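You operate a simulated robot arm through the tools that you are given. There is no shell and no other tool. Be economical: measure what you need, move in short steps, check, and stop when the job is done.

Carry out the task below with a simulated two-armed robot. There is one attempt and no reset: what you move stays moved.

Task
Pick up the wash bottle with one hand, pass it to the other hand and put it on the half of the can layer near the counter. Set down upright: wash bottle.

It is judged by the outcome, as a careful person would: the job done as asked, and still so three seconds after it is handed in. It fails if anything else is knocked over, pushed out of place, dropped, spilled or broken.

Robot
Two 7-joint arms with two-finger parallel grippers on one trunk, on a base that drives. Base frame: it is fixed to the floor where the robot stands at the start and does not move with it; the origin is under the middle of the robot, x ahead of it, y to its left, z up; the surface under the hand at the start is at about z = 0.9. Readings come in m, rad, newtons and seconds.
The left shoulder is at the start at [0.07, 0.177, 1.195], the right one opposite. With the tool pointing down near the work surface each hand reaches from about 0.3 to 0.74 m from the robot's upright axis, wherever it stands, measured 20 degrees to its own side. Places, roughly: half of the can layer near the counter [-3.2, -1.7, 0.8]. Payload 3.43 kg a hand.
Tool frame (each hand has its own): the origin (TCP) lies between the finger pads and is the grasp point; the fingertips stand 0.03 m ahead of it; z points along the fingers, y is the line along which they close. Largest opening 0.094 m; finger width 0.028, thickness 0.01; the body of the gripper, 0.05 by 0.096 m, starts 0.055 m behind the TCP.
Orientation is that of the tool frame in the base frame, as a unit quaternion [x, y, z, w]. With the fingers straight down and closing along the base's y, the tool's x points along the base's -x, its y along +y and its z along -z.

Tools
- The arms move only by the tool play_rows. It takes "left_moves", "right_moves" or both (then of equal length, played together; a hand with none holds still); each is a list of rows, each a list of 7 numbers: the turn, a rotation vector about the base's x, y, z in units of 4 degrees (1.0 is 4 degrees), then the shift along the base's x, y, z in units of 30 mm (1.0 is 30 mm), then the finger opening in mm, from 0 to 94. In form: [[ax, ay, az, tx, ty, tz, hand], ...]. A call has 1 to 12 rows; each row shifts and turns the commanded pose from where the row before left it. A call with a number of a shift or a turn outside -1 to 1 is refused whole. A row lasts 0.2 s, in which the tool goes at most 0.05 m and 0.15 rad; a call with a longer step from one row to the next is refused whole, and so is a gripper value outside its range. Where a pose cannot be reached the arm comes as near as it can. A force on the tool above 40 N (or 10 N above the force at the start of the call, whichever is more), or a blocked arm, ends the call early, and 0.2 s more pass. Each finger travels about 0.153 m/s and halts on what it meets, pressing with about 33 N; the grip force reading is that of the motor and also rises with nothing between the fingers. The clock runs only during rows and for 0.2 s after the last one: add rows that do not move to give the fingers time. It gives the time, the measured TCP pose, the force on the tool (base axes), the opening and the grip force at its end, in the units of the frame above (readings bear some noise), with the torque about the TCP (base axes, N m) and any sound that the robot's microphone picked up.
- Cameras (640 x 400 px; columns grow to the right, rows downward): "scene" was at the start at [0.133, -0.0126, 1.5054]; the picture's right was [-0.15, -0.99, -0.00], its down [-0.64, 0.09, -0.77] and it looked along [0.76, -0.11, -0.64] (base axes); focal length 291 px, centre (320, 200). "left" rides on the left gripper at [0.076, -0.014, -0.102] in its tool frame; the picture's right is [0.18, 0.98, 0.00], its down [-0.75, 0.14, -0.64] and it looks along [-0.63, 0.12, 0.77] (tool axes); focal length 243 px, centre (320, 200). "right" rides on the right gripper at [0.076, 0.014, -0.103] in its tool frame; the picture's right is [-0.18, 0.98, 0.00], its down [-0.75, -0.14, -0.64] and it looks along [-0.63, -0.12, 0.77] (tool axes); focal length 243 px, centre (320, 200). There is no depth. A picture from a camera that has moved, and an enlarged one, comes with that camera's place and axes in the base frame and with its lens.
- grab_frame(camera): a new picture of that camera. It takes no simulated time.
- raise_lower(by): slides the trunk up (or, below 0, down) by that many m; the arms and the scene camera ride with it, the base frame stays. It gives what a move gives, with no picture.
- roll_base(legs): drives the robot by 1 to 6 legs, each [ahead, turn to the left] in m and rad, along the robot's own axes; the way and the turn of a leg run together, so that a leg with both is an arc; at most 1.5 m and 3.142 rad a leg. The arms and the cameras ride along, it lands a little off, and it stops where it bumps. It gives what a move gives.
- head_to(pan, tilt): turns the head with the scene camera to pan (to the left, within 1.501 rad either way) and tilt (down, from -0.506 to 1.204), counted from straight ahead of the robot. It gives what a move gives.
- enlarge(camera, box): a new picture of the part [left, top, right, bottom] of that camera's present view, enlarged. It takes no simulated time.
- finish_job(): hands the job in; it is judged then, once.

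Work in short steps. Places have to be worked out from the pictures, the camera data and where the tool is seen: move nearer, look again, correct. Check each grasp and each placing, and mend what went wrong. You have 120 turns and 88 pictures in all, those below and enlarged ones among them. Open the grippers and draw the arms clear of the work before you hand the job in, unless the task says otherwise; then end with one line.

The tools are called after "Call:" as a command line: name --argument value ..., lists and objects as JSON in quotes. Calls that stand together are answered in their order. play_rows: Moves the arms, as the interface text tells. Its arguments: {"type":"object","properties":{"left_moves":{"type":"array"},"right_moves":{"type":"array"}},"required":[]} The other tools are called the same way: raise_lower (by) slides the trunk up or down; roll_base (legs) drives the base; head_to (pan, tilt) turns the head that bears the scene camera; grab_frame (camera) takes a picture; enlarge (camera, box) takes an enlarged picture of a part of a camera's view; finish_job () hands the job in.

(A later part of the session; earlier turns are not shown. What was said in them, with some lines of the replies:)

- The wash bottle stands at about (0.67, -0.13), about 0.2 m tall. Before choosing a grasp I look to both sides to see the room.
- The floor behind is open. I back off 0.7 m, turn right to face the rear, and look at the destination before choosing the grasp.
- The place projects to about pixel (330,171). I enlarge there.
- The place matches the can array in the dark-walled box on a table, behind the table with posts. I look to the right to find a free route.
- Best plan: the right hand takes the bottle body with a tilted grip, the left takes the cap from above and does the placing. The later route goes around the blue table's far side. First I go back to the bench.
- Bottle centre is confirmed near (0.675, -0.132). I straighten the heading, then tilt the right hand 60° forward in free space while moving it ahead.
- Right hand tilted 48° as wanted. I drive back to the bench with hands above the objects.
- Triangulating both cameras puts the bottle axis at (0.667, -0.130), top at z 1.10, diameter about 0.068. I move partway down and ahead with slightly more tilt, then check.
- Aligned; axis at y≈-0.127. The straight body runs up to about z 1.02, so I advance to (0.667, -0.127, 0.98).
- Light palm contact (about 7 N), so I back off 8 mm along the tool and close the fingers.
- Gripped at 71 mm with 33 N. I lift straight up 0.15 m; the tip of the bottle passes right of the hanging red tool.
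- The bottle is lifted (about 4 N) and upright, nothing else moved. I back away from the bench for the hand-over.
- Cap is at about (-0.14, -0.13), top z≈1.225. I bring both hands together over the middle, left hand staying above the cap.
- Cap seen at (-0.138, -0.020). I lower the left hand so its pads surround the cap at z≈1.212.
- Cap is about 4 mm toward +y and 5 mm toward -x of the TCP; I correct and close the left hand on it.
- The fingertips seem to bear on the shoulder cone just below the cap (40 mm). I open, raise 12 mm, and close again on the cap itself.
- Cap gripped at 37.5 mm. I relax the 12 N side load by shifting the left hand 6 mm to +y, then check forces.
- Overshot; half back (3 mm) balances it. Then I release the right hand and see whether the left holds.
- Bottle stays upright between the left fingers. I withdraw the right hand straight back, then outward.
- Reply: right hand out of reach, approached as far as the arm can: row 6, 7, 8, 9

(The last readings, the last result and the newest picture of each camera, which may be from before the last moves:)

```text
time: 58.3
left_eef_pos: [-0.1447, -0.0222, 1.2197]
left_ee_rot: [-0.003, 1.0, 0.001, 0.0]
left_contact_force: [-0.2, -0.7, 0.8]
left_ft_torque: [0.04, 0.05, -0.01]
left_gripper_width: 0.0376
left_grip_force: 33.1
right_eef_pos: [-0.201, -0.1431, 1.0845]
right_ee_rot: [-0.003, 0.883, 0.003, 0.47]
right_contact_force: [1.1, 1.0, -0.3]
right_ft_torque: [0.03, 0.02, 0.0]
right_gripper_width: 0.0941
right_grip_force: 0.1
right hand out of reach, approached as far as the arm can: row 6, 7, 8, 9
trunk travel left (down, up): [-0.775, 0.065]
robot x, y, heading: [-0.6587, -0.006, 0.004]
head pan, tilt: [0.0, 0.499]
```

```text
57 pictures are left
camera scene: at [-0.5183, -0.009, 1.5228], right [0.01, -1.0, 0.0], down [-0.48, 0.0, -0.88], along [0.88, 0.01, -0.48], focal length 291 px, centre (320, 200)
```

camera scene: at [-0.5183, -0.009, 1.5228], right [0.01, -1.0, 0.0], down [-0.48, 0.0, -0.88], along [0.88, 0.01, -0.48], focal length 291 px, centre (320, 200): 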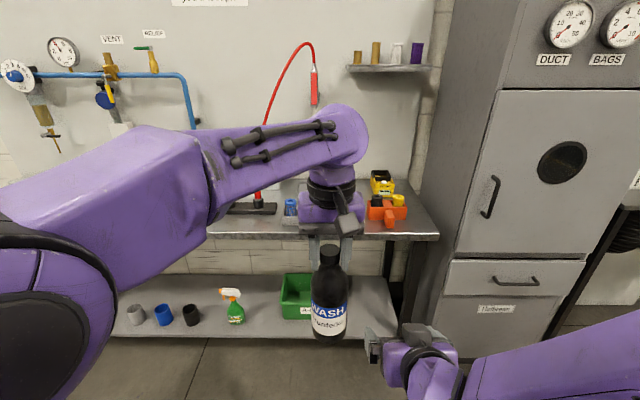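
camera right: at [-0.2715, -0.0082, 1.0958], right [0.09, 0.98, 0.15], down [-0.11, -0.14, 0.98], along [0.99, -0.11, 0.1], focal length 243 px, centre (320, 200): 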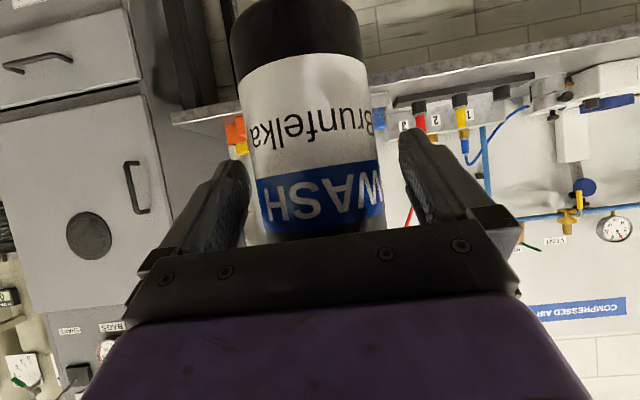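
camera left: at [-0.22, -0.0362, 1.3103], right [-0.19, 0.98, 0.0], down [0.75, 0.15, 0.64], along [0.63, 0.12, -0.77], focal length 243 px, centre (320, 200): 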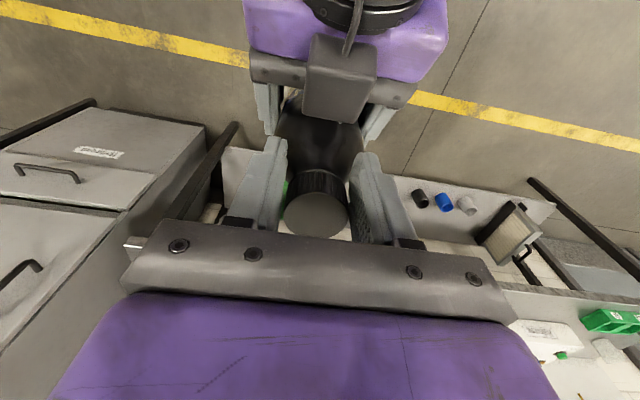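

The left hand alone holds the bottle upright. I fold both arms into compact carry poses, untilting the right hand.

Call:
play_rows --left_moves '[[0, 0, 0, -0.2, 0.4, 0.2, 10], [0, 0, 0, -0.2, 0.4, 0.2, 10], [0, 0, 0, -0.2, 0.4, 0.2, 10], [0, 0, 0, -0.2, 0.4, 0.2, 10], [0, 0, 0, -0.2, 0.4, 0.2, 10], [0, 0, 0, -0.2, 0.4, 0.2, 10], [0, 0, 0, -0.2, 0.4, 0.2, 10], [0, 0, 0, -0.2, 0.4, 0.2, 10], [0, 0, 0, -0.2, 0.4, 0.2, 10], [0, 0, 0, -0.2, 0.4, 0.2, 10], [0, 0, 0, -0.2, 0.4, 0.2, 10], [0, 0, 0, 0, 0, 0, 10]]' --right_moves '[[0, 1, 0, 0, 0, 0.4, 94], [0, 1, 0, 0, 0, 0.4, 94], [0, 1, 0, 0, 0, 0.4, 94], [0, 1, 0, 0, 0, 0.4, 94], [0, 1, 0, 0, 0, 0.4, 94], [0, 1, 0, 0, 0, 0.4, 94], [0, 1, 0, 0, 0, 0.4, 94], [0, 1, 0, 0, 0, 0.4, 94], [0, 1, 0, -0.3, 0, 0.4, 94], [0, 1, 0, -0.3, 0, 0.4, 94], [0, 1, 0, -0.3, 0, 0.4, 94], [0, 1, 0, -0.3, 0, 0.4, 94]]'

Call:
grab_frame --camera "scene"

```text
time: 60.9
left_eef_pos: [-0.2106, 0.1108, 1.2872]
left_ee_rot: [-0.003, 1.0, 0.0, -0.001]
left_contact_force: [-0.4, -0.3, -4.9]
left_ft_torque: [0.0, 0.09, 0.01]
left_gripper_width: 0.0374
left_grip_force: 32.8
right_eef_pos: [-0.2399, -0.1402, 1.2293]
right_ee_rot: [-0.003, 0.998, 0.004, 0.07]
right_contact_force: [0.0, 0.5, 0.7]
right_ft_torque: [-0.02, -0.01, -0.02]
right_gripper_width: 0.0942
right_grip_force: 0.1
trunk travel left (down, up): [-0.775, 0.065]
robot x, y, heading: [-0.6579, -0.0065, 0.006]
head pan, tilt: [0.0, 0.499]
```

```text
56 pictures are left
camera scene: at [-0.5189, -0.0073, 1.5229], right [0.01, -1.0, 0.0], down [-0.48, 0.0, -0.88], along [0.88, 0.01, -0.48], focal length 291 px, centre (320, 200)
```

scene: 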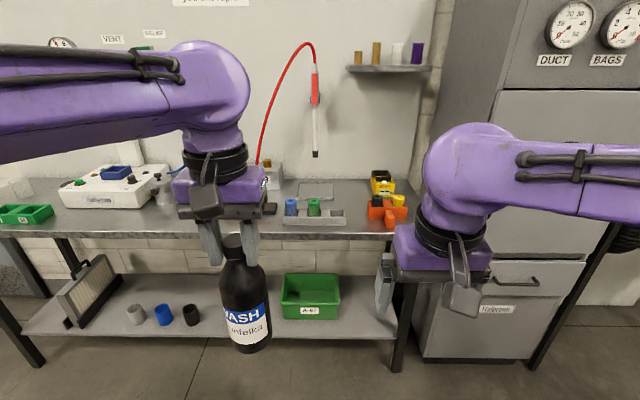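

Weight reads 4.9 N; carry is stable. I turn left and drive along the free aisle to about (-0.66, 1.4), then look west.

Call:
roll_base --legs '[[0, 1.57], [1.4, 0], [0, 1.57]]'

Call:
head_to --pan 0.3 --tilt 0.45

Call:
grab_frame --camera "scene"

```text
time: 75.5
left_eef_pos: [-1.1278, 1.2553, 1.2865]
left_ee_rot: [1.0, 0.017, 0.0, 0.0]
left_contact_force: [1.2, 0.5, -5.8]
left_ft_torque: [-0.01, -0.09, 0.0]
left_gripper_width: 0.0374
left_grip_force: 33.1
right_eef_pos: [-1.1051, 1.5064, 1.2303]
right_ee_rot: [0.997, 0.016, -0.071, 0.005]
right_contact_force: [-0.2, 0.5, 0.3]
right_ft_torque: [0.04, 0.02, 0.0]
right_gripper_width: 0.0939
right_grip_force: 0.1
trunk travel left (down, up): [-0.775, 0.065]
robot x, y, heading: [-0.6833, 1.3856, -3.107]
head pan, tilt: [0.0, 0.499]
```

```text
time: 76.3
left_eef_pos: [-1.1285, 1.2544, 1.2872]
left_ee_rot: [1.0, 0.016, -0.001, 0.0]
left_contact_force: [0.0, 0.1, -4.2]
left_ft_torque: [0.0, -0.05, -0.01]
left_gripper_width: 0.0377
left_grip_force: 33.1
right_eef_pos: [-1.1059, 1.506, 1.2302]
right_ee_rot: [0.997, 0.016, -0.071, 0.005]
right_contact_force: [0.5, -0.1, 0.0]
right_ft_torque: [0.0, 0.02, -0.02]
right_gripper_width: 0.0942
right_grip_force: 0.1
trunk travel left (down, up): [-0.775, 0.065]
robot x, y, heading: [-0.6794, 1.386, -3.108]
head pan, tilt: [0.3, 0.45]
```

```text
55 pictures are left
camera scene: at [-0.8216, 1.3525, 1.5274], right [-0.33, 0.95, 0.0], down [0.41, 0.14, -0.9], along [-0.85, -0.29, -0.44], focal length 291 px, centre (320, 200)
```

scene: 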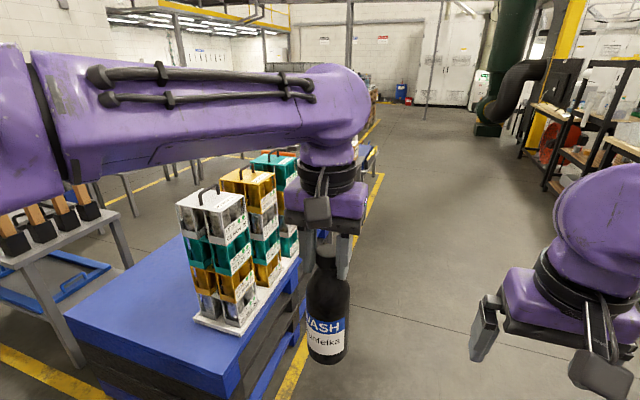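

A yellow line at y≈0.9 bounds the work cell and the aisle beyond it is free. I drive west along it to x≈-2.7 and look south.

Call:
roll_base --legs '[[0, -0.05], [1.4, 0], [0.6, 0]]'

Call:
head_to --pan 1.3 --tilt 0.4

Call:
grab_frame --camera "scene"

```text
time: 86.6
left_eef_pos: [-3.1138, 1.3304, 1.2867]
left_ee_rot: [1.0, -0.012, 0.0, -0.001]
left_contact_force: [1.2, 0.0, -6.1]
left_ft_torque: [-0.04, -0.1, -0.02]
left_gripper_width: 0.0376
left_grip_force: 33.0
right_eef_pos: [-3.0773, 1.5803, 1.2307]
right_ee_rot: [0.997, -0.013, -0.072, 0.002]
right_contact_force: [0.1, 1.4, 0.2]
right_ft_torque: [0.02, 0.08, 0.01]
right_gripper_width: 0.0937
right_grip_force: 0.0
trunk travel left (down, up): [-0.775, 0.065]
robot x, y, heading: [-2.6606, 1.4327, 3.115]
head pan, tilt: [0.3, 0.45]
```

```text
time: 87.9
left_eef_pos: [-3.1155, 1.3299, 1.2869]
left_ee_rot: [1.0, -0.013, 0.0, 0.001]
left_contact_force: [-0.8, -0.3, -6.5]
left_ft_torque: [-0.03, -0.05, 0.01]
left_gripper_width: 0.0372
left_grip_force: 33.4
right_eef_pos: [-3.0767, 1.5789, 1.2295]
right_ee_rot: [0.997, -0.013, -0.071, 0.002]
right_contact_force: [-0.3, -0.6, -1.1]
right_ft_torque: [-0.02, -0.01, -0.01]
right_gripper_width: 0.0941
right_grip_force: 0.2
trunk travel left (down, up): [-0.775, 0.065]
robot x, y, heading: [-2.6631, 1.4336, 3.12]
head pan, tilt: [1.3, 0.4]
```

```text
54 pictures are left
camera scene: at [-2.7421, 1.3465, 1.5321], right [-0.96, 0.29, 0.0], down [0.11, 0.37, -0.92], along [-0.27, -0.88, -0.39], focal length 291 px, centre (320, 200)
```

scene: 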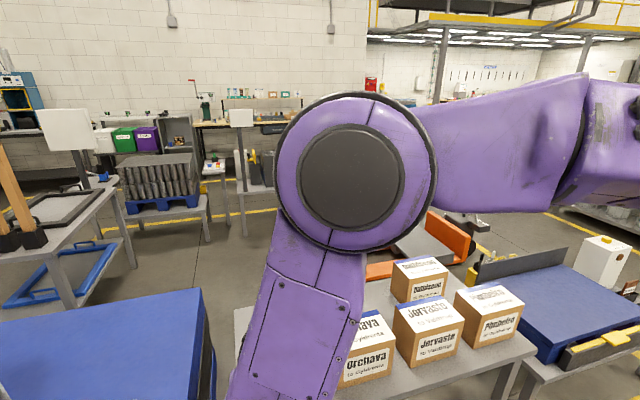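

Row of tables blocks the north side, but the cell's yellow border on the south (y≈-2.0) leaves an aisle right beside the can table. I back out, go round the east side to about (-0.68, -2.6).

Call:
roll_base --legs '[[-1.0, 0], [-1.0, 0], [0, 1.6], [1.4, 0]]'

Call:
head_to --pan 0.0 --tilt 0.45

Call:
grab_frame --camera "scene"

```text
time: 108.5
left_eef_pos: [-0.3865, -0.4216, 1.2874]
left_ee_rot: [0.674, 0.739, 0.0, 0.0]
left_contact_force: [-0.2, 0.5, -5.1]
left_ft_torque: [0.03, 0.04, -0.02]
left_gripper_width: 0.0378
left_grip_force: 33.0
right_eef_pos: [-0.639, -0.4163, 1.2299]
right_ee_rot: [0.673, 0.737, -0.045, 0.055]
right_contact_force: [0.0, -0.1, -0.2]
right_ft_torque: [-0.01, 0.0, 0.02]
right_gripper_width: 0.094
right_grip_force: 0.1
trunk travel left (down, up): [-0.775, 0.065]
robot x, y, heading: [-0.544, 0.0153, -1.476]
head pan, tilt: [1.3, 0.4]
```

```text
time: 109.9
left_eef_pos: [-0.3867, -0.4231, 1.2865]
left_ee_rot: [0.673, 0.739, -0.001, -0.001]
left_contact_force: [0.3, -0.3, -5.3]
left_ft_torque: [0.09, -0.01, -0.01]
left_gripper_width: 0.0373
left_grip_force: 32.6
right_eef_pos: [-0.6385, -0.4163, 1.2309]
right_ee_rot: [0.673, 0.737, -0.045, 0.055]
right_contact_force: [-0.8, -0.6, 0.4]
right_ft_torque: [0.0, -0.02, -0.01]
right_gripper_width: 0.0943
right_grip_force: 0.1
trunk travel left (down, up): [-0.775, 0.065]
robot x, y, heading: [-0.5434, 0.0145, -1.478]
head pan, tilt: [0.0, 0.45]
```

```text
53 pictures are left
camera scene: at [-0.5304, -0.1289, 1.5274], right [-1.0, -0.09, 0.0], down [-0.04, 0.43, -0.9], along [0.08, -0.9, -0.44], focal length 291 px, centre (320, 200)
```

scene: 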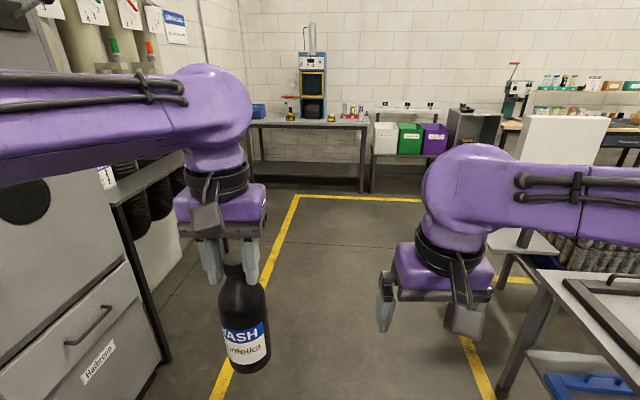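

Aisle ahead is clear to y≈-3.2. I drive south to y≈-2.65, then turn to face west and look.

Call:
roll_base --legs '[[0, -0.13], [1.4, 0], [1.25, 0], [0, -1.53]]'

Call:
grab_frame --camera "scene"

```text
time: 127.2
left_eef_pos: [-1.0782, -2.741, 1.2876]
left_ee_rot: [1.0, -0.012, 0.0, 0.0]
left_contact_force: [0.0, -0.2, -5.1]
left_ft_torque: [0.02, -0.09, 0.0]
left_gripper_width: 0.0378
left_grip_force: 33.0
right_eef_pos: [-1.0407, -2.4923, 1.2297]
right_ee_rot: [0.997, -0.012, -0.071, 0.003]
right_contact_force: [0.4, 0.0, -0.3]
right_ft_torque: [-0.04, 0.04, -0.01]
right_gripper_width: 0.0939
right_grip_force: 0.1
trunk travel left (down, up): [-0.775, 0.065]
robot x, y, heading: [-0.6258, -2.639, 3.116]
head pan, tilt: [0.0, 0.45]
```

```text
52 pictures are left
camera scene: at [-0.7704, -2.6343, 1.5274], right [0.03, 1.0, 0.0], down [0.44, -0.01, -0.9], along [-0.9, 0.02, -0.44], focal length 291 px, centre (320, 200)
```

scene: 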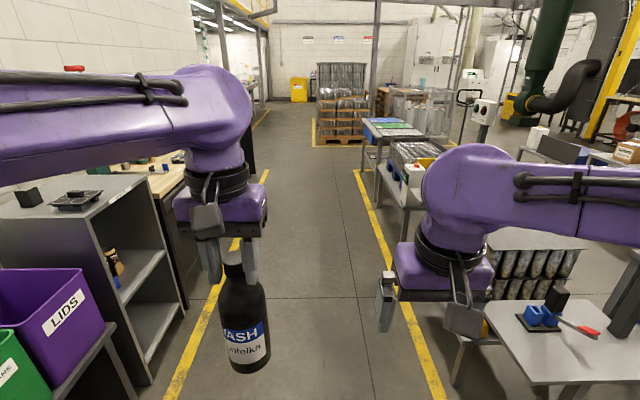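

The aisle is clear between the yellow lines. I drive west to x≈-2.55 and look at the can table on the right.

Call:
roll_base --legs '[[1.4, 0], [0.5, 0]]'

Call:
head_to --pan -0.9 --tilt 0.5

Call:
grab_frame --camera "scene"

```text
time: 136.8
left_eef_pos: [-2.974, -2.7187, 1.288]
left_ee_rot: [1.0, -0.002, 0.001, -0.001]
left_contact_force: [-0.4, -0.1, -5.0]
left_ft_torque: [0.02, -0.06, 0.0]
left_gripper_width: 0.0374
left_grip_force: 33.0
right_eef_pos: [-2.9421, -2.4693, 1.2303]
right_ee_rot: [0.997, -0.002, -0.071, 0.003]
right_contact_force: [0.0, -0.1, -0.1]
right_ft_torque: [0.0, 0.01, 0.01]
right_gripper_width: 0.0941
right_grip_force: 0.1
trunk travel left (down, up): [-0.775, 0.065]
robot x, y, heading: [-2.5263, -2.605, 3.135]
head pan, tilt: [0.0, 0.45]
```

```text
time: 137.9
left_eef_pos: [-2.9759, -2.7195, 1.2872]
left_ee_rot: [1.0, -0.001, 0.0, 0.0]
left_contact_force: [-0.3, 0.5, -5.4]
left_ft_torque: [-0.01, -0.08, 0.01]
left_gripper_width: 0.0376
left_grip_force: 32.9
right_eef_pos: [-2.9449, -2.4686, 1.2302]
right_ee_rot: [0.997, -0.003, -0.071, 0.002]
right_contact_force: [-0.3, 0.1, -0.7]
right_ft_torque: [-0.02, 0.0, 0.0]
right_gripper_width: 0.0941
right_grip_force: 0.1
trunk travel left (down, up): [-0.775, 0.065]
robot x, y, heading: [-2.5266, -2.6053, 3.141]
head pan, tilt: [-0.901, 0.499]
```

```text
51 pictures are left
camera scene: at [-2.6342, -2.534, 1.5229], right [0.79, 0.62, 0.0], down [0.3, -0.38, -0.88], along [-0.54, 0.69, -0.48], focal length 291 px, centre (320, 200)
```

scene: 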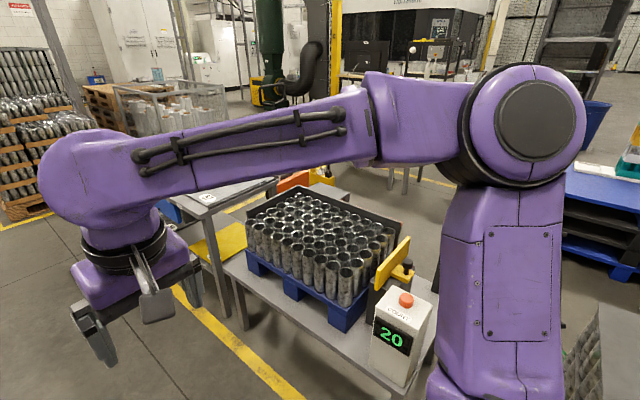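

The counter is the box with the "20" display; the can layer stands on the blue pallet, and the near half is its east end. I look closer.

Call:
enlarge --camera "scene" --box '[220, 170, 450, 390]'

```text
1.82 times, centred on (335, 280) of scene
camera zoom: at [-2.6342, -2.534, 1.5229], right [0.79, 0.62, 0.0], down [0.3, -0.38, -0.88], along [-0.54, 0.69, -0.48], focal length 529 px, centre (293, 54)
```

zoom: 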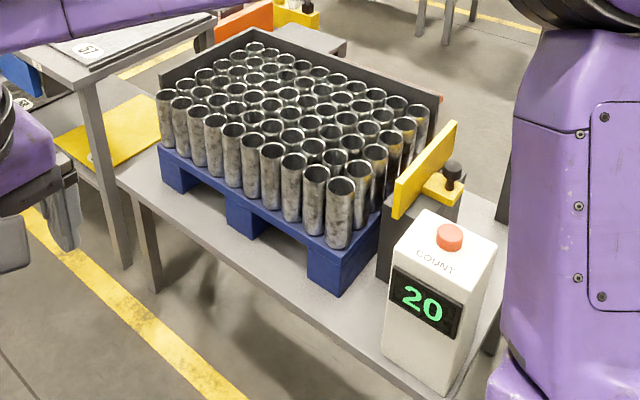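

Cans are open-topped, rims at z≈0.8, layer x from about -3.58 to -3.0, y -1.89 to -1.49. Target: about (-3.16, -1.72) on the counter half. I drive to x≈-2.96, turn to face the table, and look.

Call:
roll_base --legs '[[0.43, 0], [0, -1.57]]'

Call:
head_to --pan 0.0 --tilt 0.6

Call:
grab_frame --camera "scene"

```text
time: 144.4
left_eef_pos: [-3.0768, -2.1535, 1.2869]
left_ee_rot: [-0.706, 0.708, 0.0, -0.001]
left_contact_force: [0.0, 0.3, -5.8]
left_ft_torque: [-0.07, -0.02, 0.04]
left_gripper_width: 0.0376
left_grip_force: 32.8
right_eef_pos: [-2.8259, -2.1852, 1.2295]
right_ee_rot: [-0.704, 0.707, 0.052, 0.048]
right_contact_force: [0.3, 0.1, -0.1]
right_ft_torque: [0.01, 0.01, -0.02]
right_gripper_width: 0.0937
right_grip_force: 0.0
trunk travel left (down, up): [-0.775, 0.065]
robot x, y, heading: [-2.9601, -2.6017, 1.569]
head pan, tilt: [-0.901, 0.499]
```

```text
time: 145.6
left_eef_pos: [-3.0769, -2.1539, 1.2873]
left_ee_rot: [-0.706, 0.709, 0.0, 0.001]
left_contact_force: [0.2, -0.5, -6.1]
left_ft_torque: [-0.08, 0.02, 0.01]
left_gripper_width: 0.0376
left_grip_force: 32.7
right_eef_pos: [-2.8275, -2.1851, 1.23]
right_ee_rot: [-0.704, 0.707, 0.052, 0.047]
right_contact_force: [0.2, 0.6, 0.1]
right_ft_torque: [0.0, -0.02, -0.02]
right_gripper_width: 0.0939
right_grip_force: 0.1
trunk travel left (down, up): [-0.775, 0.065]
robot x, y, heading: [-2.9637, -2.6026, 1.566]
head pan, tilt: [0.0, 0.6]
```

```text
49 pictures are left
camera scene: at [-2.9641, -2.4637, 1.5138], right [1.0, 0.0, 0.0], down [0.0, -0.57, -0.82], along [0.0, 0.82, -0.57], focal length 291 px, centre (320, 200)
```

scene: 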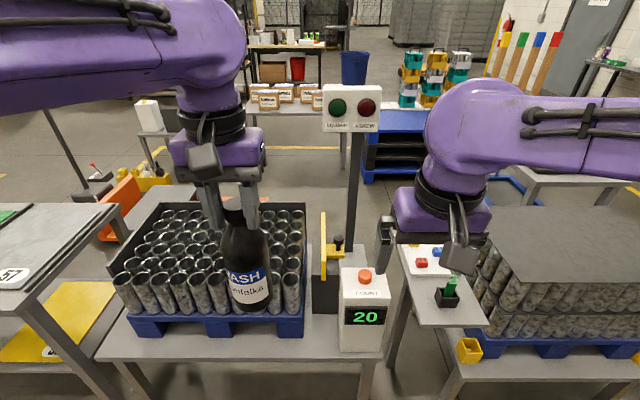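

Post with the signal box is near (-2.86, -1.43), clear of the target. I move 0.2 m ahead.

Call:
roll_base --legs '[[0.2, 0]]'

Call:
grab_frame --camera "scene"

Call:
grab_frame --camera "left"

```text
time: 147.2
left_eef_pos: [-3.0765, -1.957, 1.2884]
left_ee_rot: [-0.706, 0.709, 0.0, 0.001]
left_contact_force: [-0.5, 0.0, -3.7]
left_ft_torque: [-0.06, 0.02, 0.01]
left_gripper_width: 0.0377
left_grip_force: 32.8
right_eef_pos: [-2.826, -1.989, 1.231]
right_ee_rot: [-0.704, 0.706, 0.054, 0.048]
right_contact_force: [-0.5, -0.2, -1.2]
right_ft_torque: [0.02, 0.01, -0.02]
right_gripper_width: 0.0941
right_grip_force: 0.0
trunk travel left (down, up): [-0.775, 0.065]
robot x, y, heading: [-2.9606, -2.4037, 1.565]
head pan, tilt: [0.0, 0.6]
```

```text
48 pictures are left
camera scene: at [-2.9636, -2.2678, 1.5142], right [1.0, 0.0, 0.0], down [0.0, -0.56, -0.83], along [0.0, 0.83, -0.56], focal length 291 px, centre (320, 200)
```

scene: 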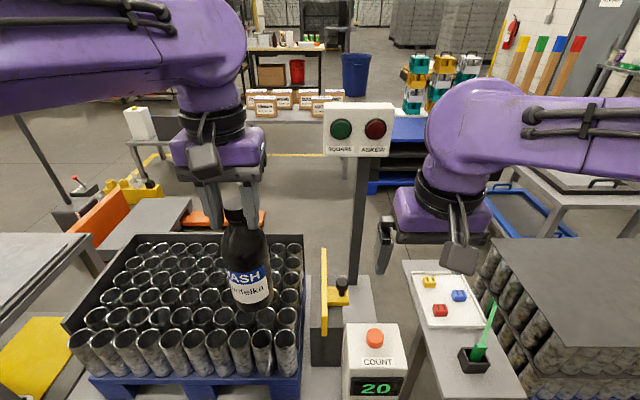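

```text
47 pictures are left
camera left: at [-3.0622, -2.0337, 1.3905], right [-0.98, -0.18, 0.0], down [-0.14, 0.75, 0.64], along [-0.12, 0.63, -0.77], focal length 243 px, centre (320, 200)
```

left: 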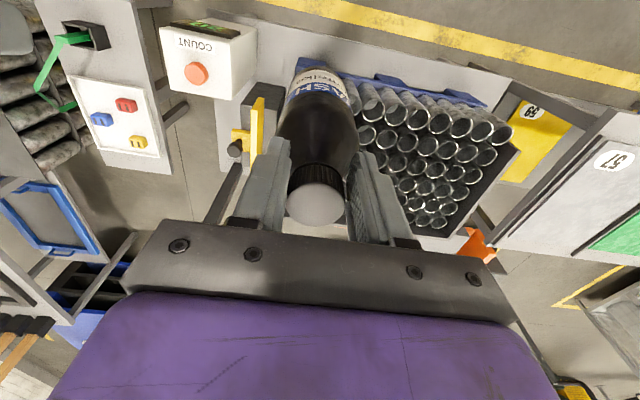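

Triangulating gives rims at z≈0.77, east column x≈-3.055, layer y from -1.83 to -1.48. I carry the bottle level to over (-3.15, -1.72).

Call:
play_rows --left_moves '[[0, 0, 0, -0.2, 0.5, 0, 10], [0, 0, 0, -0.3, 1, 0, 10], [0, 0, 0, -0.3, 1, 0, 10], [0, 0, 0, -0.3, 1, 0, 10], [0, 0, 0, -0.3, 1, 0, 10], [0, 0, 0, -0.3, 1, 0, 10], [0, 0, 0, -0.3, 1, 0, 10], [0, 0, 0, -0.3, 0.9, 0, 10], [0, 0, 0, -0.15, 0.5, 0, 10], [0, 0, 0, 0, 0, 0, 10]]'

Call:
grab_frame --camera "scene"

```text
time: 149.4
left_eef_pos: [-3.1489, -1.7685, 1.2743]
left_ee_rot: [-0.706, 0.708, 0.0, 0.0]
left_contact_force: [0.2, 0.6, -6.1]
left_ft_torque: [-0.06, 0.0, 0.04]
left_gripper_width: 0.0374
left_grip_force: 33.2
left hand out of reach, approached as far as the arm can: row 7, 8, 9
right_eef_pos: [-2.8266, -1.986, 1.2297]
right_ee_rot: [-0.703, 0.707, 0.052, 0.047]
right_contact_force: [0.5, 0.3, -0.1]
right_ft_torque: [0.01, 0.0, 0.01]
right_gripper_width: 0.0938
right_grip_force: 0.0
trunk travel left (down, up): [-0.775, 0.065]
robot x, y, heading: [-2.9616, -2.4026, 1.569]
head pan, tilt: [0.0, 0.6]
```

```text
46 pictures are left
camera scene: at [-2.9636, -2.2636, 1.5137], right [1.0, 0.0, 0.0], down [0.0, -0.57, -0.82], along [0.0, 0.82, -0.57], focal length 291 px, centre (320, 200)
```

scene: 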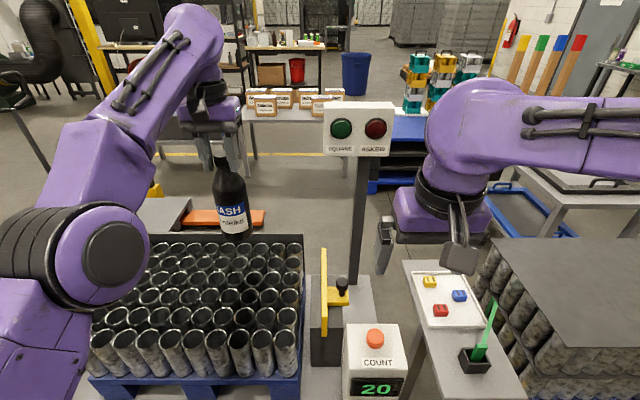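

At this height the arm is at its reach limit (y -1.77); it reaches farther when lower. I lower 0.18 m and see.

Call:
play_rows --left_moves '[[0, 0, 0, 0, 0, -0.7, 10], [0, 0, 0, 0, 0, -0.9, 10], [0, 0, 0, 0, 0, -0.9, 10], [0, 0, 0, 0, 0, -0.9, 10], [0, 0, 0, 0, 0, -0.9, 10], [0, 0, 0, 0, 0, -0.9, 10], [0, 0, 0, 0, 0, -0.6, 10]]'

Call:
grab_frame --camera "scene"

```text
time: 151.0
left_eef_pos: [-3.1476, -1.7689, 1.0992]
left_ee_rot: [-0.706, 0.708, 0.0, -0.001]
left_contact_force: [-0.8, 0.3, -5.0]
left_ft_torque: [-0.11, -0.04, 0.0]
left_gripper_width: 0.0341
left_grip_force: 33.1
right_eef_pos: [-2.8263, -1.9853, 1.231]
right_ee_rot: [-0.704, 0.707, 0.052, 0.048]
right_contact_force: [-0.2, -0.1, -0.2]
right_ft_torque: [-0.01, -0.02, 0.0]
right_gripper_width: 0.0942
right_grip_force: 0.0
trunk travel left (down, up): [-0.775, 0.065]
robot x, y, heading: [-2.9624, -2.4061, 1.567]
head pan, tilt: [0.0, 0.6]
```

```text
45 pictures are left
camera scene: at [-2.9638, -2.264, 1.5138], right [1.0, 0.0, 0.0], down [0.0, -0.57, -0.82], along [0.0, 0.82, -0.57], focal length 291 px, centre (320, 200)
```

scene: 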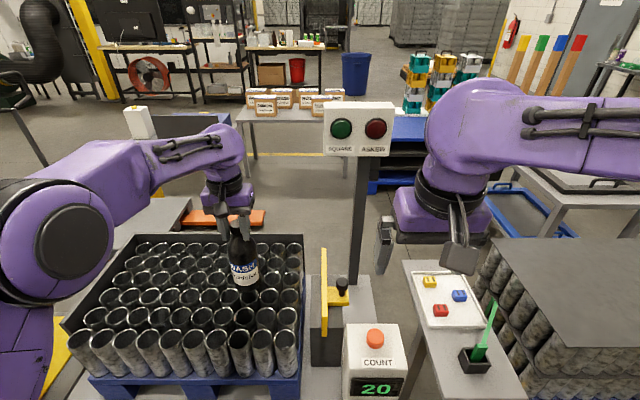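

The opening fell from 37.5 to 34 mm, a sign that the bottle may have slipped; I look closely.

Call:
grab_frame --camera "left"

Call:
enlarge --camera "scene" --box '[190, 170, 310, 310]'

```text
44 pictures are left
camera left: at [-3.1349, -1.8459, 1.2018], right [-0.98, -0.18, 0.0], down [-0.14, 0.75, 0.64], along [-0.12, 0.63, -0.77], focal length 243 px, centre (320, 200)
```

left: 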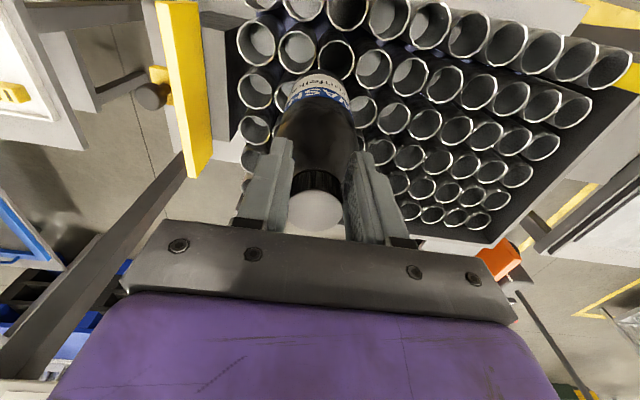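

```text
2.86 times, centred on (250, 240) of scene
camera zoom: at [-2.9638, -2.264, 1.5138], right [1.0, 0.0, 0.0], down [0.0, -0.57, -0.82], along [0.0, 0.82, -0.57], focal length 831 px, centre (520, 86)
```

zoom: 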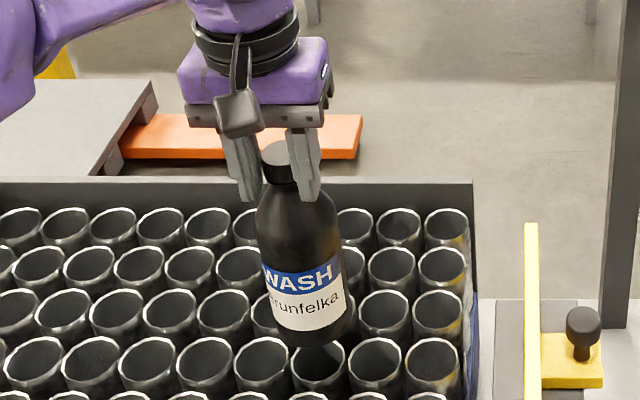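

The cap is still between the pads and the bottle upright (base centre about (-3.155, -1.765)). I continue gently: 3 cm deeper and 7 cm lower, watching the width.

Call:
play_rows --left_moves '[[0, 0, 0, 0, 0.15, -0.2, 10], [0, 0, 0, 0, 0.2, -0.3, 10], [0, 0, 0, 0, 0.2, -0.3, 10], [0, 0, 0, 0, 0.2, -0.3, 10], [0, 0, 0, 0, 0.2, -0.3, 10], [0, 0, 0, 0, 0.15, -0.3, 10], [0, 0, 0, 0, 0, -0.3, 10], [0, 0, 0, 0, 0, -0.2, 10]]'

Call:
enlarge --camera "scene" --box '[190, 190, 310, 330]'

Call:
grab_frame --camera "left"

```text
time: 152.8
left_eef_pos: [-3.1486, -1.7371, 1.0342]
left_ee_rot: [-0.706, 0.708, 0.0, 0.0]
left_contact_force: [0.5, 0.6, -5.5]
left_ft_torque: [-0.07, -0.02, 0.01]
left_gripper_width: 0.0347
left_grip_force: 32.8
right_eef_pos: [-2.8258, -1.985, 1.2302]
right_ee_rot: [-0.705, 0.706, 0.053, 0.047]
right_contact_force: [-0.2, -0.2, -0.1]
right_ft_torque: [0.05, 0.01, -0.01]
right_gripper_width: 0.094
right_grip_force: 0.1
trunk travel left (down, up): [-0.775, 0.065]
robot x, y, heading: [-2.9631, -2.4076, 1.568]
head pan, tilt: [0.0, 0.6]
```

```text
2.86 times, centred on (250, 260) of scene
camera zoom: at [-2.9637, -2.264, 1.5138], right [1.0, 0.0, 0.0], down [0.0, -0.57, -0.82], along [0.0, 0.82, -0.57], focal length 831 px, centre (520, 29)
```

zoom: 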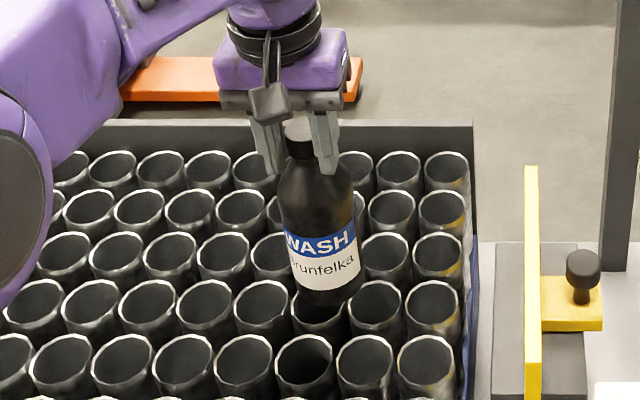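

```text
41 pictures are left
camera left: at [-3.1343, -1.8128, 1.1369], right [-0.98, -0.18, 0.0], down [-0.14, 0.75, 0.64], along [-0.12, 0.63, -0.77], focal length 243 px, centre (320, 200)
```

left: 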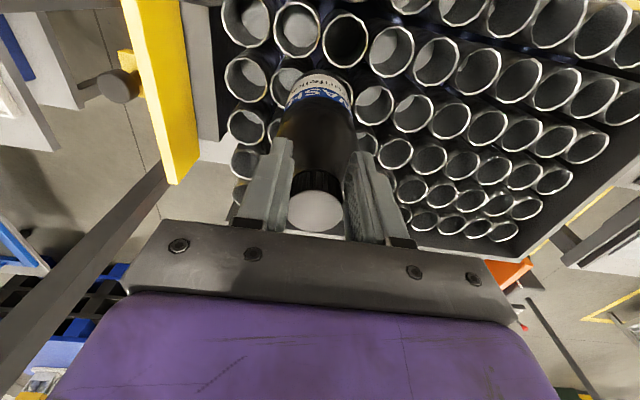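

Both the picture and the torque suggest the bottle's bottom leans about 4° away (+y). I rotate the hand -4° about x to make it upright and recheck.

Call:
play_rows --left_moves '[[-0.5, 0, 0, 0, 0, 0, 10], [-0.5, 0, 0, 0, 0, 0, 10], [0, 0, 0, 0, 0, 0, 10], [0, 0, 0, 0, 0, 0, 10]]'

Call:
enlarge --camera "scene" --box '[210, 200, 310, 310]'

Call:
grab_frame --camera "right"

```text
time: 153.8
left_eef_pos: [-3.149, -1.7364, 1.0342]
left_ee_rot: [-0.705, 0.708, -0.025, -0.025]
left_contact_force: [-0.4, 0.4, -5.5]
left_ft_torque: [-0.06, -0.02, 0.02]
left_gripper_width: 0.0344
left_grip_force: 33.1
right_eef_pos: [-2.8251, -1.9847, 1.2298]
right_ee_rot: [-0.704, 0.706, 0.053, 0.047]
right_contact_force: [0.3, 0.4, 0.9]
right_ft_torque: [0.01, 0.02, 0.02]
right_gripper_width: 0.0939
right_grip_force: 0.1
trunk travel left (down, up): [-0.775, 0.065]
robot x, y, heading: [-2.9609, -2.4043, 1.566]
head pan, tilt: [0.0, 0.6]
```

```text
3.64 times, centred on (260, 255) of scene
camera zoom: at [-2.9637, -2.2641, 1.5138], right [1.0, 0.0, 0.0], down [0.0, -0.57, -0.82], along [0.0, 0.82, -0.57], focal length 1057 px, centre (538, 0)
```

zoom: 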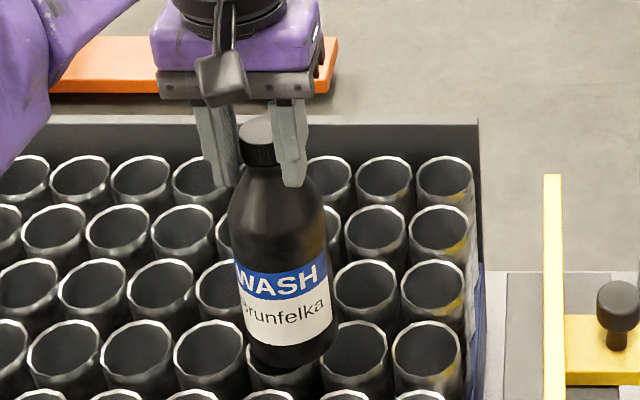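

```text
39 pictures are left
camera right: at [-2.8411, -2.0764, 1.3197], right [-0.98, 0.19, 0.03], down [0.15, 0.65, 0.74], along [0.12, 0.73, -0.67], focal length 243 px, centre (320, 200)
```

right: 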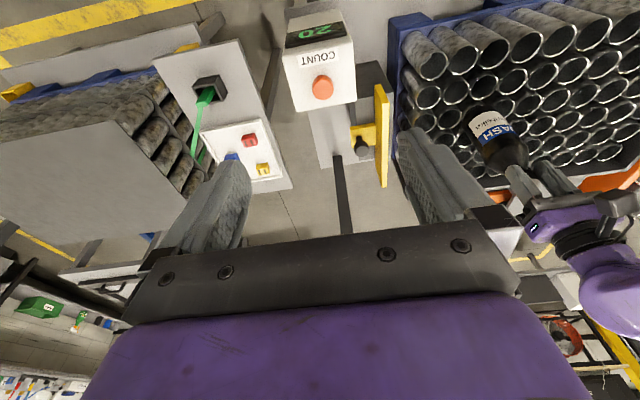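

Upright in y within about 1°; about 2° to fix in x. I correct that and lower 5 cm slowly.

Call:
play_rows --left_moves '[[0, -0.4, 0, 0, 0, -0.1, 10], [0, 0, 0, 0, 0, -0.2, 10], [0, 0, 0, 0, 0, -0.25, 10], [0, 0, 0, 0, 0, -0.25, 10], [0, 0, 0, 0, 0, -0.25, 10], [0, 0, 0, 0, 0, -0.25, 10], [0, 0, 0, 0, 0, -0.2, 10], [0, 0, 0, 0, 0, 0, 10]]'

Call:
enlarge --camera "scene" --box '[210, 210, 310, 320]'

```text
time: 155.6
left_eef_pos: [-3.149, -1.737, 0.9912]
left_ee_rot: [-0.705, 0.709, -0.034, -0.015]
left_contact_force: [-1.2, 0.0, -0.4]
left_ft_torque: [0.24, 0.17, 0.0]
left_gripper_width: 0.0344
left_grip_force: 32.8
right_eef_pos: [-2.8263, -1.9861, 1.23]
right_ee_rot: [-0.704, 0.707, 0.053, 0.048]
right_contact_force: [-0.3, -0.3, -0.6]
right_ft_torque: [0.0, 0.0, -0.01]
right_gripper_width: 0.0939
right_grip_force: 0.0
trunk travel left (down, up): [-0.775, 0.065]
robot x, y, heading: [-2.9619, -2.4051, 1.565]
head pan, tilt: [0.0, 0.6]
```

```text
3.64 times, centred on (260, 265) of scene
camera zoom: at [-2.9634, -2.2651, 1.514], right [1.0, 0.0, 0.0], down [0.0, -0.57, -0.82], along [0.0, 0.82, -0.57], focal length 1057 px, centre (538, -36)
```

zoom: 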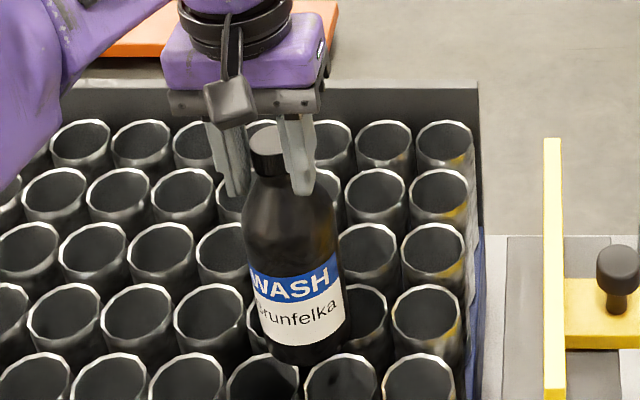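

Contact felt: weight is now mostly carried (rims at about z 0.79). I lower 3 mm more in small steps to seat it flat.

Call:
play_rows --left_moves '[[0, 0, 0, 0, 0, -0.05, 10], [0, 0, 0, 0, 0, -0.05, 10], [0, 0, 0, 0, 0, 0, 10]]'

Call:
grab_frame --camera "left"

```text
time: 156.4
left_eef_pos: [-3.1467, -1.7392, 0.9908]
left_ee_rot: [-0.705, 0.708, -0.033, -0.013]
left_contact_force: [0.4, -0.2, 15.4]
left_ft_torque: [0.68, -0.01, 0.0]
left_gripper_width: 0.0344
left_grip_force: 33.0
right_eef_pos: [-2.8246, -1.9877, 1.2319]
right_ee_rot: [-0.704, 0.707, 0.053, 0.049]
right_contact_force: [-0.2, 0.0, 0.7]
right_ft_torque: [0.01, -0.01, -0.02]
right_gripper_width: 0.0939
right_grip_force: 0.2
trunk travel left (down, up): [-0.775, 0.065]
robot x, y, heading: [-2.9594, -2.403, 1.569]
head pan, tilt: [0.0, 0.6]
```

```text
37 pictures are left
camera left: at [-3.1358, -1.8091, 1.0983], right [-0.98, -0.18, -0.02], down [-0.15, 0.79, 0.59], along [-0.09, 0.58, -0.81], focal length 243 px, centre (320, 200)
```

left: 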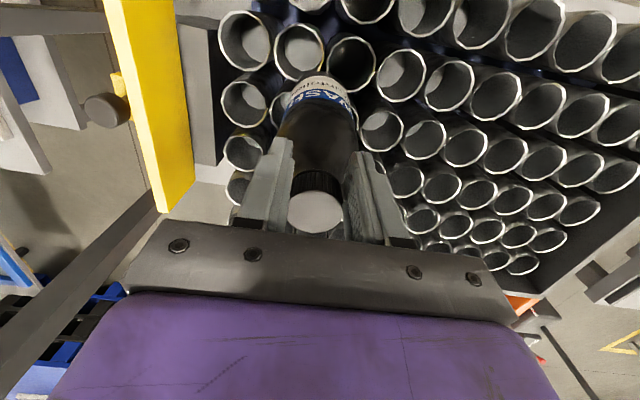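

Contact sits at the +y edge (torque 0.68), so I over-corrected by about 2°. I lift 3 mm, rotate back +2°, and touch down again.

Call:
play_rows --left_moves '[[0, 0, 0, 0, 0, 0.15, 10], [0.5, 0, 0, 0, 0, 0, 10], [0, 0, 0, 0, 0, -0.1, 10], [0, 0, 0, 0, 0, -0.05, 10], [0, 0, 0, 0, 0, 0, 10]]'

Call:
enlarge --camera "scene" --box '[210, 210, 310, 320]'

```text
time: 157.6
left_eef_pos: [-3.1488, -1.7392, 0.9894]
left_ee_rot: [-0.706, 0.708, -0.021, -0.001]
left_contact_force: [0.0, -2.8, 8.4]
left_ft_torque: [-0.05, 0.17, 0.05]
left_gripper_width: 0.0342
left_grip_force: 32.7
right_eef_pos: [-2.8247, -1.9878, 1.2304]
right_ee_rot: [-0.705, 0.706, 0.054, 0.049]
right_contact_force: [0.3, -0.6, -0.1]
right_ft_torque: [0.02, 0.01, -0.03]
right_gripper_width: 0.0939
right_grip_force: 0.0
trunk travel left (down, up): [-0.775, 0.065]
robot x, y, heading: [-2.9611, -2.4016, 1.569]
head pan, tilt: [0.0, 0.6]
```

```text
3.64 times, centred on (260, 265) of scene
camera zoom: at [-2.9629, -2.2676, 1.5142], right [1.0, 0.0, 0.0], down [0.0, -0.56, -0.83], along [0.0, 0.83, -0.56], focal length 1057 px, centre (538, -36)
```

zoom: 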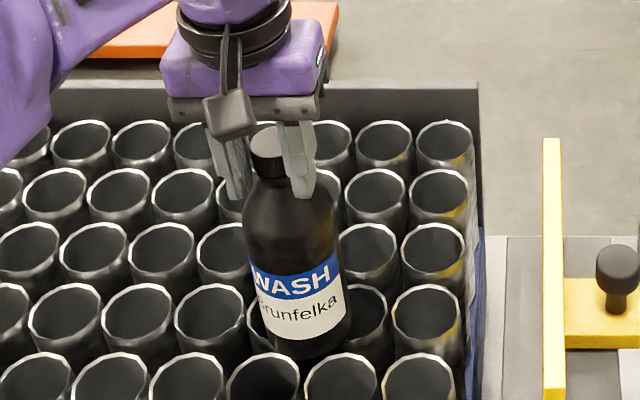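

Torque is now near zero under 13 N of contact: the bottle is seated flat. I open the left fingers gently.

Call:
play_rows --left_moves '[[0, 0, 0, 0, 0, 0.05, 30], [0, 0, 0, 0, 0, 0.05, 36], [0, 0, 0, 0, 0, 0, 40], [0, 0, 0, 0, 0, 0, 46], [0, 0, 0, 0, 0, 0, 56], [0, 0, 0, 0, 0, 0, 70], [0, 0, 0, 0, 0, 0, 70]]'

Call:
enlarge --camera "scene" --box '[210, 210, 310, 320]'

Call:
grab_frame --camera "left"

```text
time: 159.2
left_eef_pos: [-3.1481, -1.7382, 0.9906]
left_ee_rot: [-0.706, 0.708, -0.022, -0.003]
left_contact_force: [-0.8, 0.4, -0.1]
left_ft_torque: [0.01, 0.02, -0.02]
left_gripper_width: 0.07
left_grip_force: 0.2
right_eef_pos: [-2.8257, -1.9875, 1.23]
right_ee_rot: [-0.704, 0.707, 0.052, 0.048]
right_contact_force: [-0.3, 0.3, 0.0]
right_ft_torque: [0.01, 0.01, -0.01]
right_gripper_width: 0.0938
right_grip_force: 0.1
trunk travel left (down, up): [-0.775, 0.065]
robot x, y, heading: [-2.9601, -2.4057, 1.566]
head pan, tilt: [0.0, 0.6]
```

```text
3.64 times, centred on (260, 265) of scene
camera zoom: at [-2.9634, -2.2651, 1.5139], right [1.0, 0.0, 0.0], down [0.0, -0.57, -0.82], along [0.0, 0.82, -0.57], focal length 1057 px, centre (538, -36)
```

zoom: 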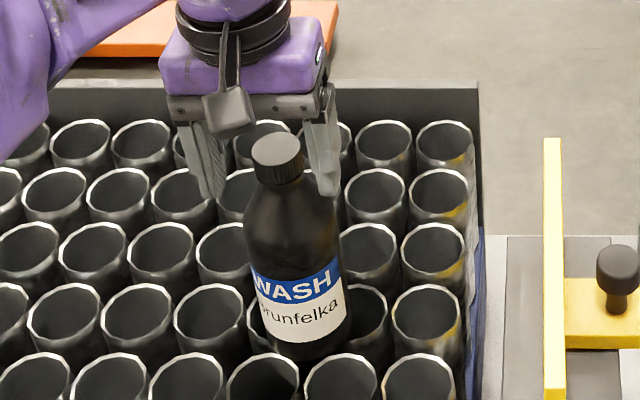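

```text
34 pictures are left
camera left: at [-3.1371, -1.8108, 1.0957], right [-0.98, -0.18, -0.02], down [-0.15, 0.78, 0.61], along [-0.09, 0.6, -0.79], focal length 243 px, centre (320, 200)
```

left: 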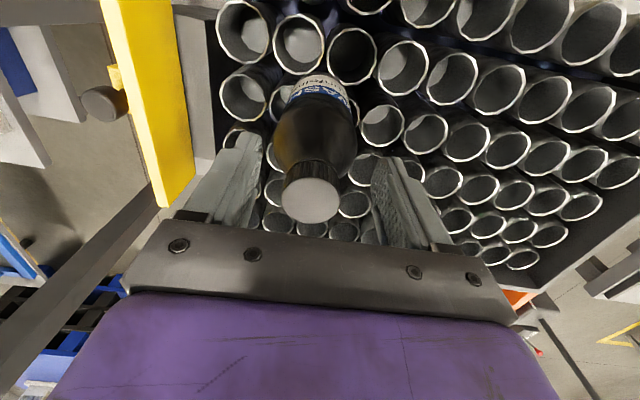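

The bottle stands free and upright on the rims. I raise the left hand straight up clear of the cap.

Call:
play_rows --left_moves '[[0, 0, 0, 0, 0, 0.3, 80], [0, 0, 0, 0, 0, 0.5, 80], [0, 0, 0, 0, 0, 0.7, 80], [0, 0, 0, 0, 0, 0.8, 80], [0, 0, 0, 0, 0, 0.8, 80], [0, 0, 0, 0, -0.2, 0.8, 80], [0, 0, 0, 0, -0.5, 0.8, 80], [0, 0, 0, 0, -1, 0.5, 80], [0, 0, 0, 0, -1, 0.5, 80], [0, 0, 0, 0, -1, 0, 80], [0, 0, 0, 0, -1, 0, 80]]'

Call:
grab_frame --camera "scene"

Call:
enlarge --camera "scene" --box '[200, 200, 320, 320]'

```text
time: 161.6
left_eef_pos: [-3.1479, -1.8805, 1.1614]
left_ee_rot: [-0.706, 0.708, -0.022, -0.002]
left_contact_force: [-0.9, -0.7, -0.6]
left_ft_torque: [-0.01, -0.04, 0.01]
left_gripper_width: 0.08
left_grip_force: 0.1
right_eef_pos: [-2.8256, -1.988, 1.2308]
right_ee_rot: [-0.704, 0.706, 0.054, 0.049]
right_contact_force: [0.3, -0.3, 0.5]
right_ft_torque: [0.01, -0.01, 0.0]
right_gripper_width: 0.0941
right_grip_force: 0.0
trunk travel left (down, up): [-0.775, 0.065]
robot x, y, heading: [-2.9623, -2.4028, 1.568]
head pan, tilt: [0.0, 0.6]
```

```text
33 pictures are left
camera scene: at [-2.9633, -2.2675, 1.5141], right [1.0, 0.0, 0.0], down [0.0, -0.56, -0.83], along [0.0, 0.83, -0.56], focal length 291 px, centre (320, 200)
```

scene: 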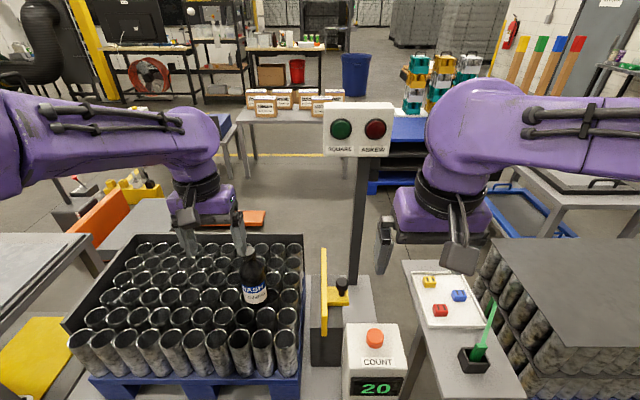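

```text
3.33 times, centred on (260, 260) of scene
camera zoom: at [-2.9633, -2.2675, 1.5141], right [1.0, 0.0, 0.0], down [0.0, -0.56, -0.83], along [0.0, 0.83, -0.56], focal length 969 px, centre (520, 0)
```

zoom: 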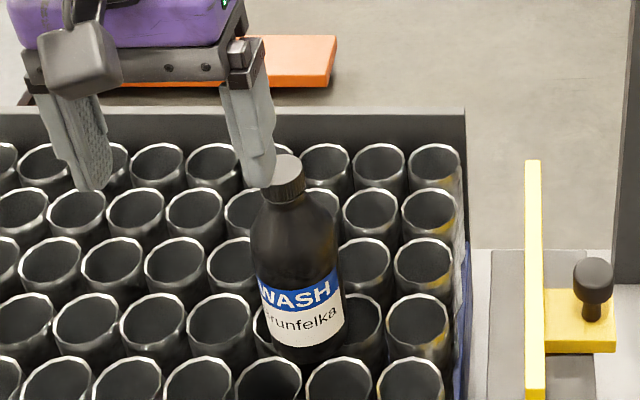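

I check uprightness from another viewpoint with the wrist cameras.

Call:
grab_frame --camera "left"

Call:
enlarge --camera "right" --box '[400, 50, 640, 220]'

```text
31 pictures are left
camera left: at [-3.1375, -1.9541, 1.2664], right [-0.98, -0.18, -0.02], down [-0.15, 0.78, 0.61], along [-0.09, 0.61, -0.79], focal length 243 px, centre (320, 200)
```

left: 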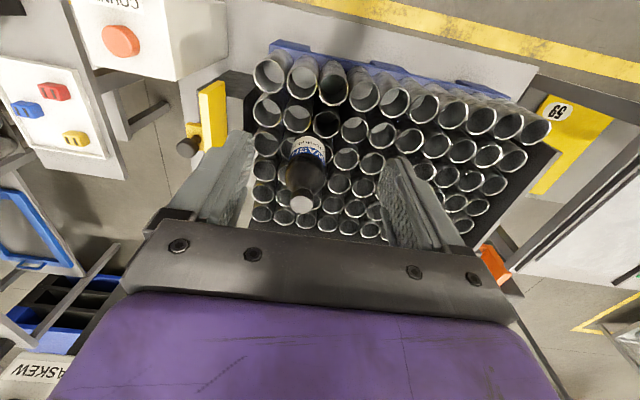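

```text
2.35 times, centred on (520, 135) of right
camera zoom: at [-2.8408, -2.0793, 1.3205], right [-0.98, 0.19, 0.03], down [0.15, 0.65, 0.74], along [0.12, 0.73, -0.67], focal length 571 px, centre (-151, 353)
```

zoom: 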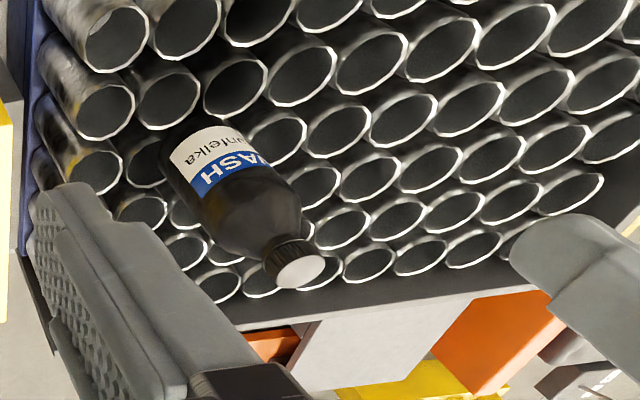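

Measurements suggest at most about a 2–3° lean, within error. I back the robot away with the arms clear and look again from lower down to verify.

Call:
roll_base --legs '[[-0.3, 0]]'

Call:
raise_lower --by -0.25

Call:
head_to --pan 0.25 --tilt 0.35

Call:
grab_frame --camera "scene"

```text
time: 163.7
left_eef_pos: [-3.1497, -2.1824, 1.1595]
left_ee_rot: [-0.706, 0.708, -0.023, -0.003]
left_contact_force: [0.0, 0.5, -0.3]
left_ft_torque: [0.0, -0.01, 0.01]
left_gripper_width: 0.08
left_grip_force: 0.2
right_eef_pos: [-2.8271, -2.2882, 1.2298]
right_ee_rot: [-0.705, 0.706, 0.052, 0.048]
right_contact_force: [-0.2, -0.3, -0.9]
right_ft_torque: [0.01, 0.02, 0.01]
right_gripper_width: 0.0941
right_grip_force: 0.0
trunk travel left (down, up): [-0.775, 0.065]
robot x, y, heading: [-2.9652, -2.7067, 1.569]
head pan, tilt: [0.0, 0.6]
```

```text
time: 166.2
left_eef_pos: [-3.1506, -2.1827, 0.9105]
left_ee_rot: [-0.706, 0.708, -0.022, -0.002]
left_contact_force: [0.2, -0.2, 0.2]
left_ft_torque: [-0.03, 0.03, 0.01]
left_gripper_width: 0.0801
left_grip_force: 0.2
right_eef_pos: [-2.8269, -2.2895, 0.9802]
right_ee_rot: [-0.704, 0.706, 0.053, 0.048]
right_contact_force: [0.1, -0.4, 0.7]
right_ft_torque: [0.01, 0.0, 0.0]
right_gripper_width: 0.094
right_grip_force: 0.1
trunk travel left (down, up): [-0.525, 0.315]
robot x, y, heading: [-2.9657, -2.7047, 1.566]
head pan, tilt: [0.0, 0.6]
```

```text
time: 167.0
left_eef_pos: [-3.1499, -2.1823, 0.9102]
left_ee_rot: [-0.705, 0.709, -0.022, -0.003]
left_contact_force: [-0.6, -0.2, 0.3]
left_ft_torque: [-0.01, -0.01, 0.03]
left_gripper_width: 0.0801
left_grip_force: 0.0
right_eef_pos: [-2.8269, -2.2897, 0.9798]
right_ee_rot: [-0.704, 0.707, 0.052, 0.048]
right_contact_force: [0.1, 0.8, 0.0]
right_ft_torque: [0.04, 0.01, 0.0]
right_gripper_width: 0.094
right_grip_force: 0.1
trunk travel left (down, up): [-0.525, 0.315]
robot x, y, heading: [-2.9635, -2.7039, 1.569]
head pan, tilt: [0.25, 0.351]
```

```text
29 pictures are left
camera scene: at [-2.9871, -2.5664, 1.2866], right [0.97, 0.24, 0.0], down [0.08, -0.33, -0.94], along [-0.23, 0.91, -0.34], focal length 291 px, centre (320, 200)
```

scene: 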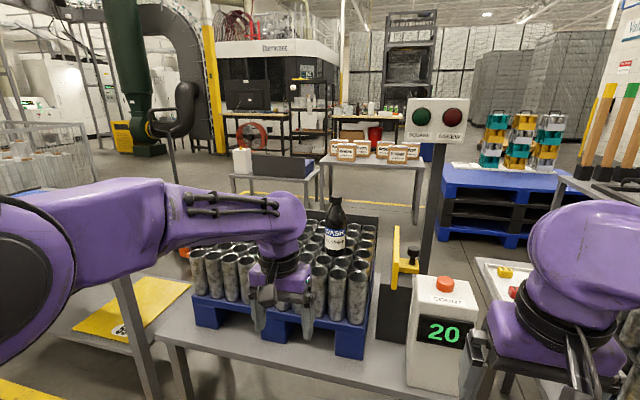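

Call:
enlarge --camera "scene" --box '[280, 180, 400, 280]'

```text
4.00 times, centred on (340, 230) of scene
camera zoom: at [-2.9871, -2.5664, 1.2866], right [0.97, 0.24, 0.0], down [0.08, -0.33, -0.94], along [-0.23, 0.91, -0.34], focal length 1163 px, centre (240, 80)
```

zoom: 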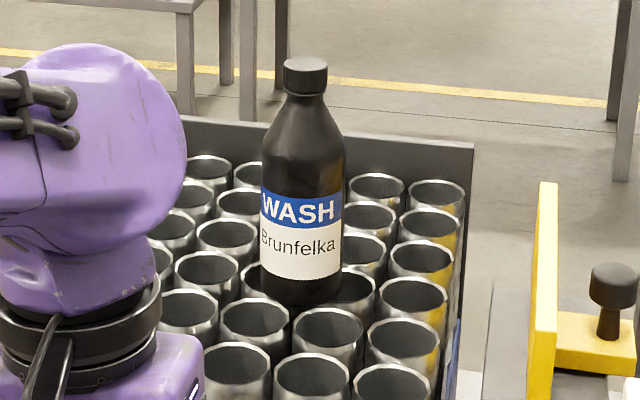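

The bottle stands upright on the rims in the counter-side half, the cans and everything else are undisturbed, and both hands are open and clear. I hand the job in.

Call:
finish_job

```text
The job is handed in.
```

I picked up the wash bottle with the right hand, passed it to the left, and set it upright on the half of the can layer near the counter. In the last pictures nothing else appears to have moved. Both grippers are open and clear.
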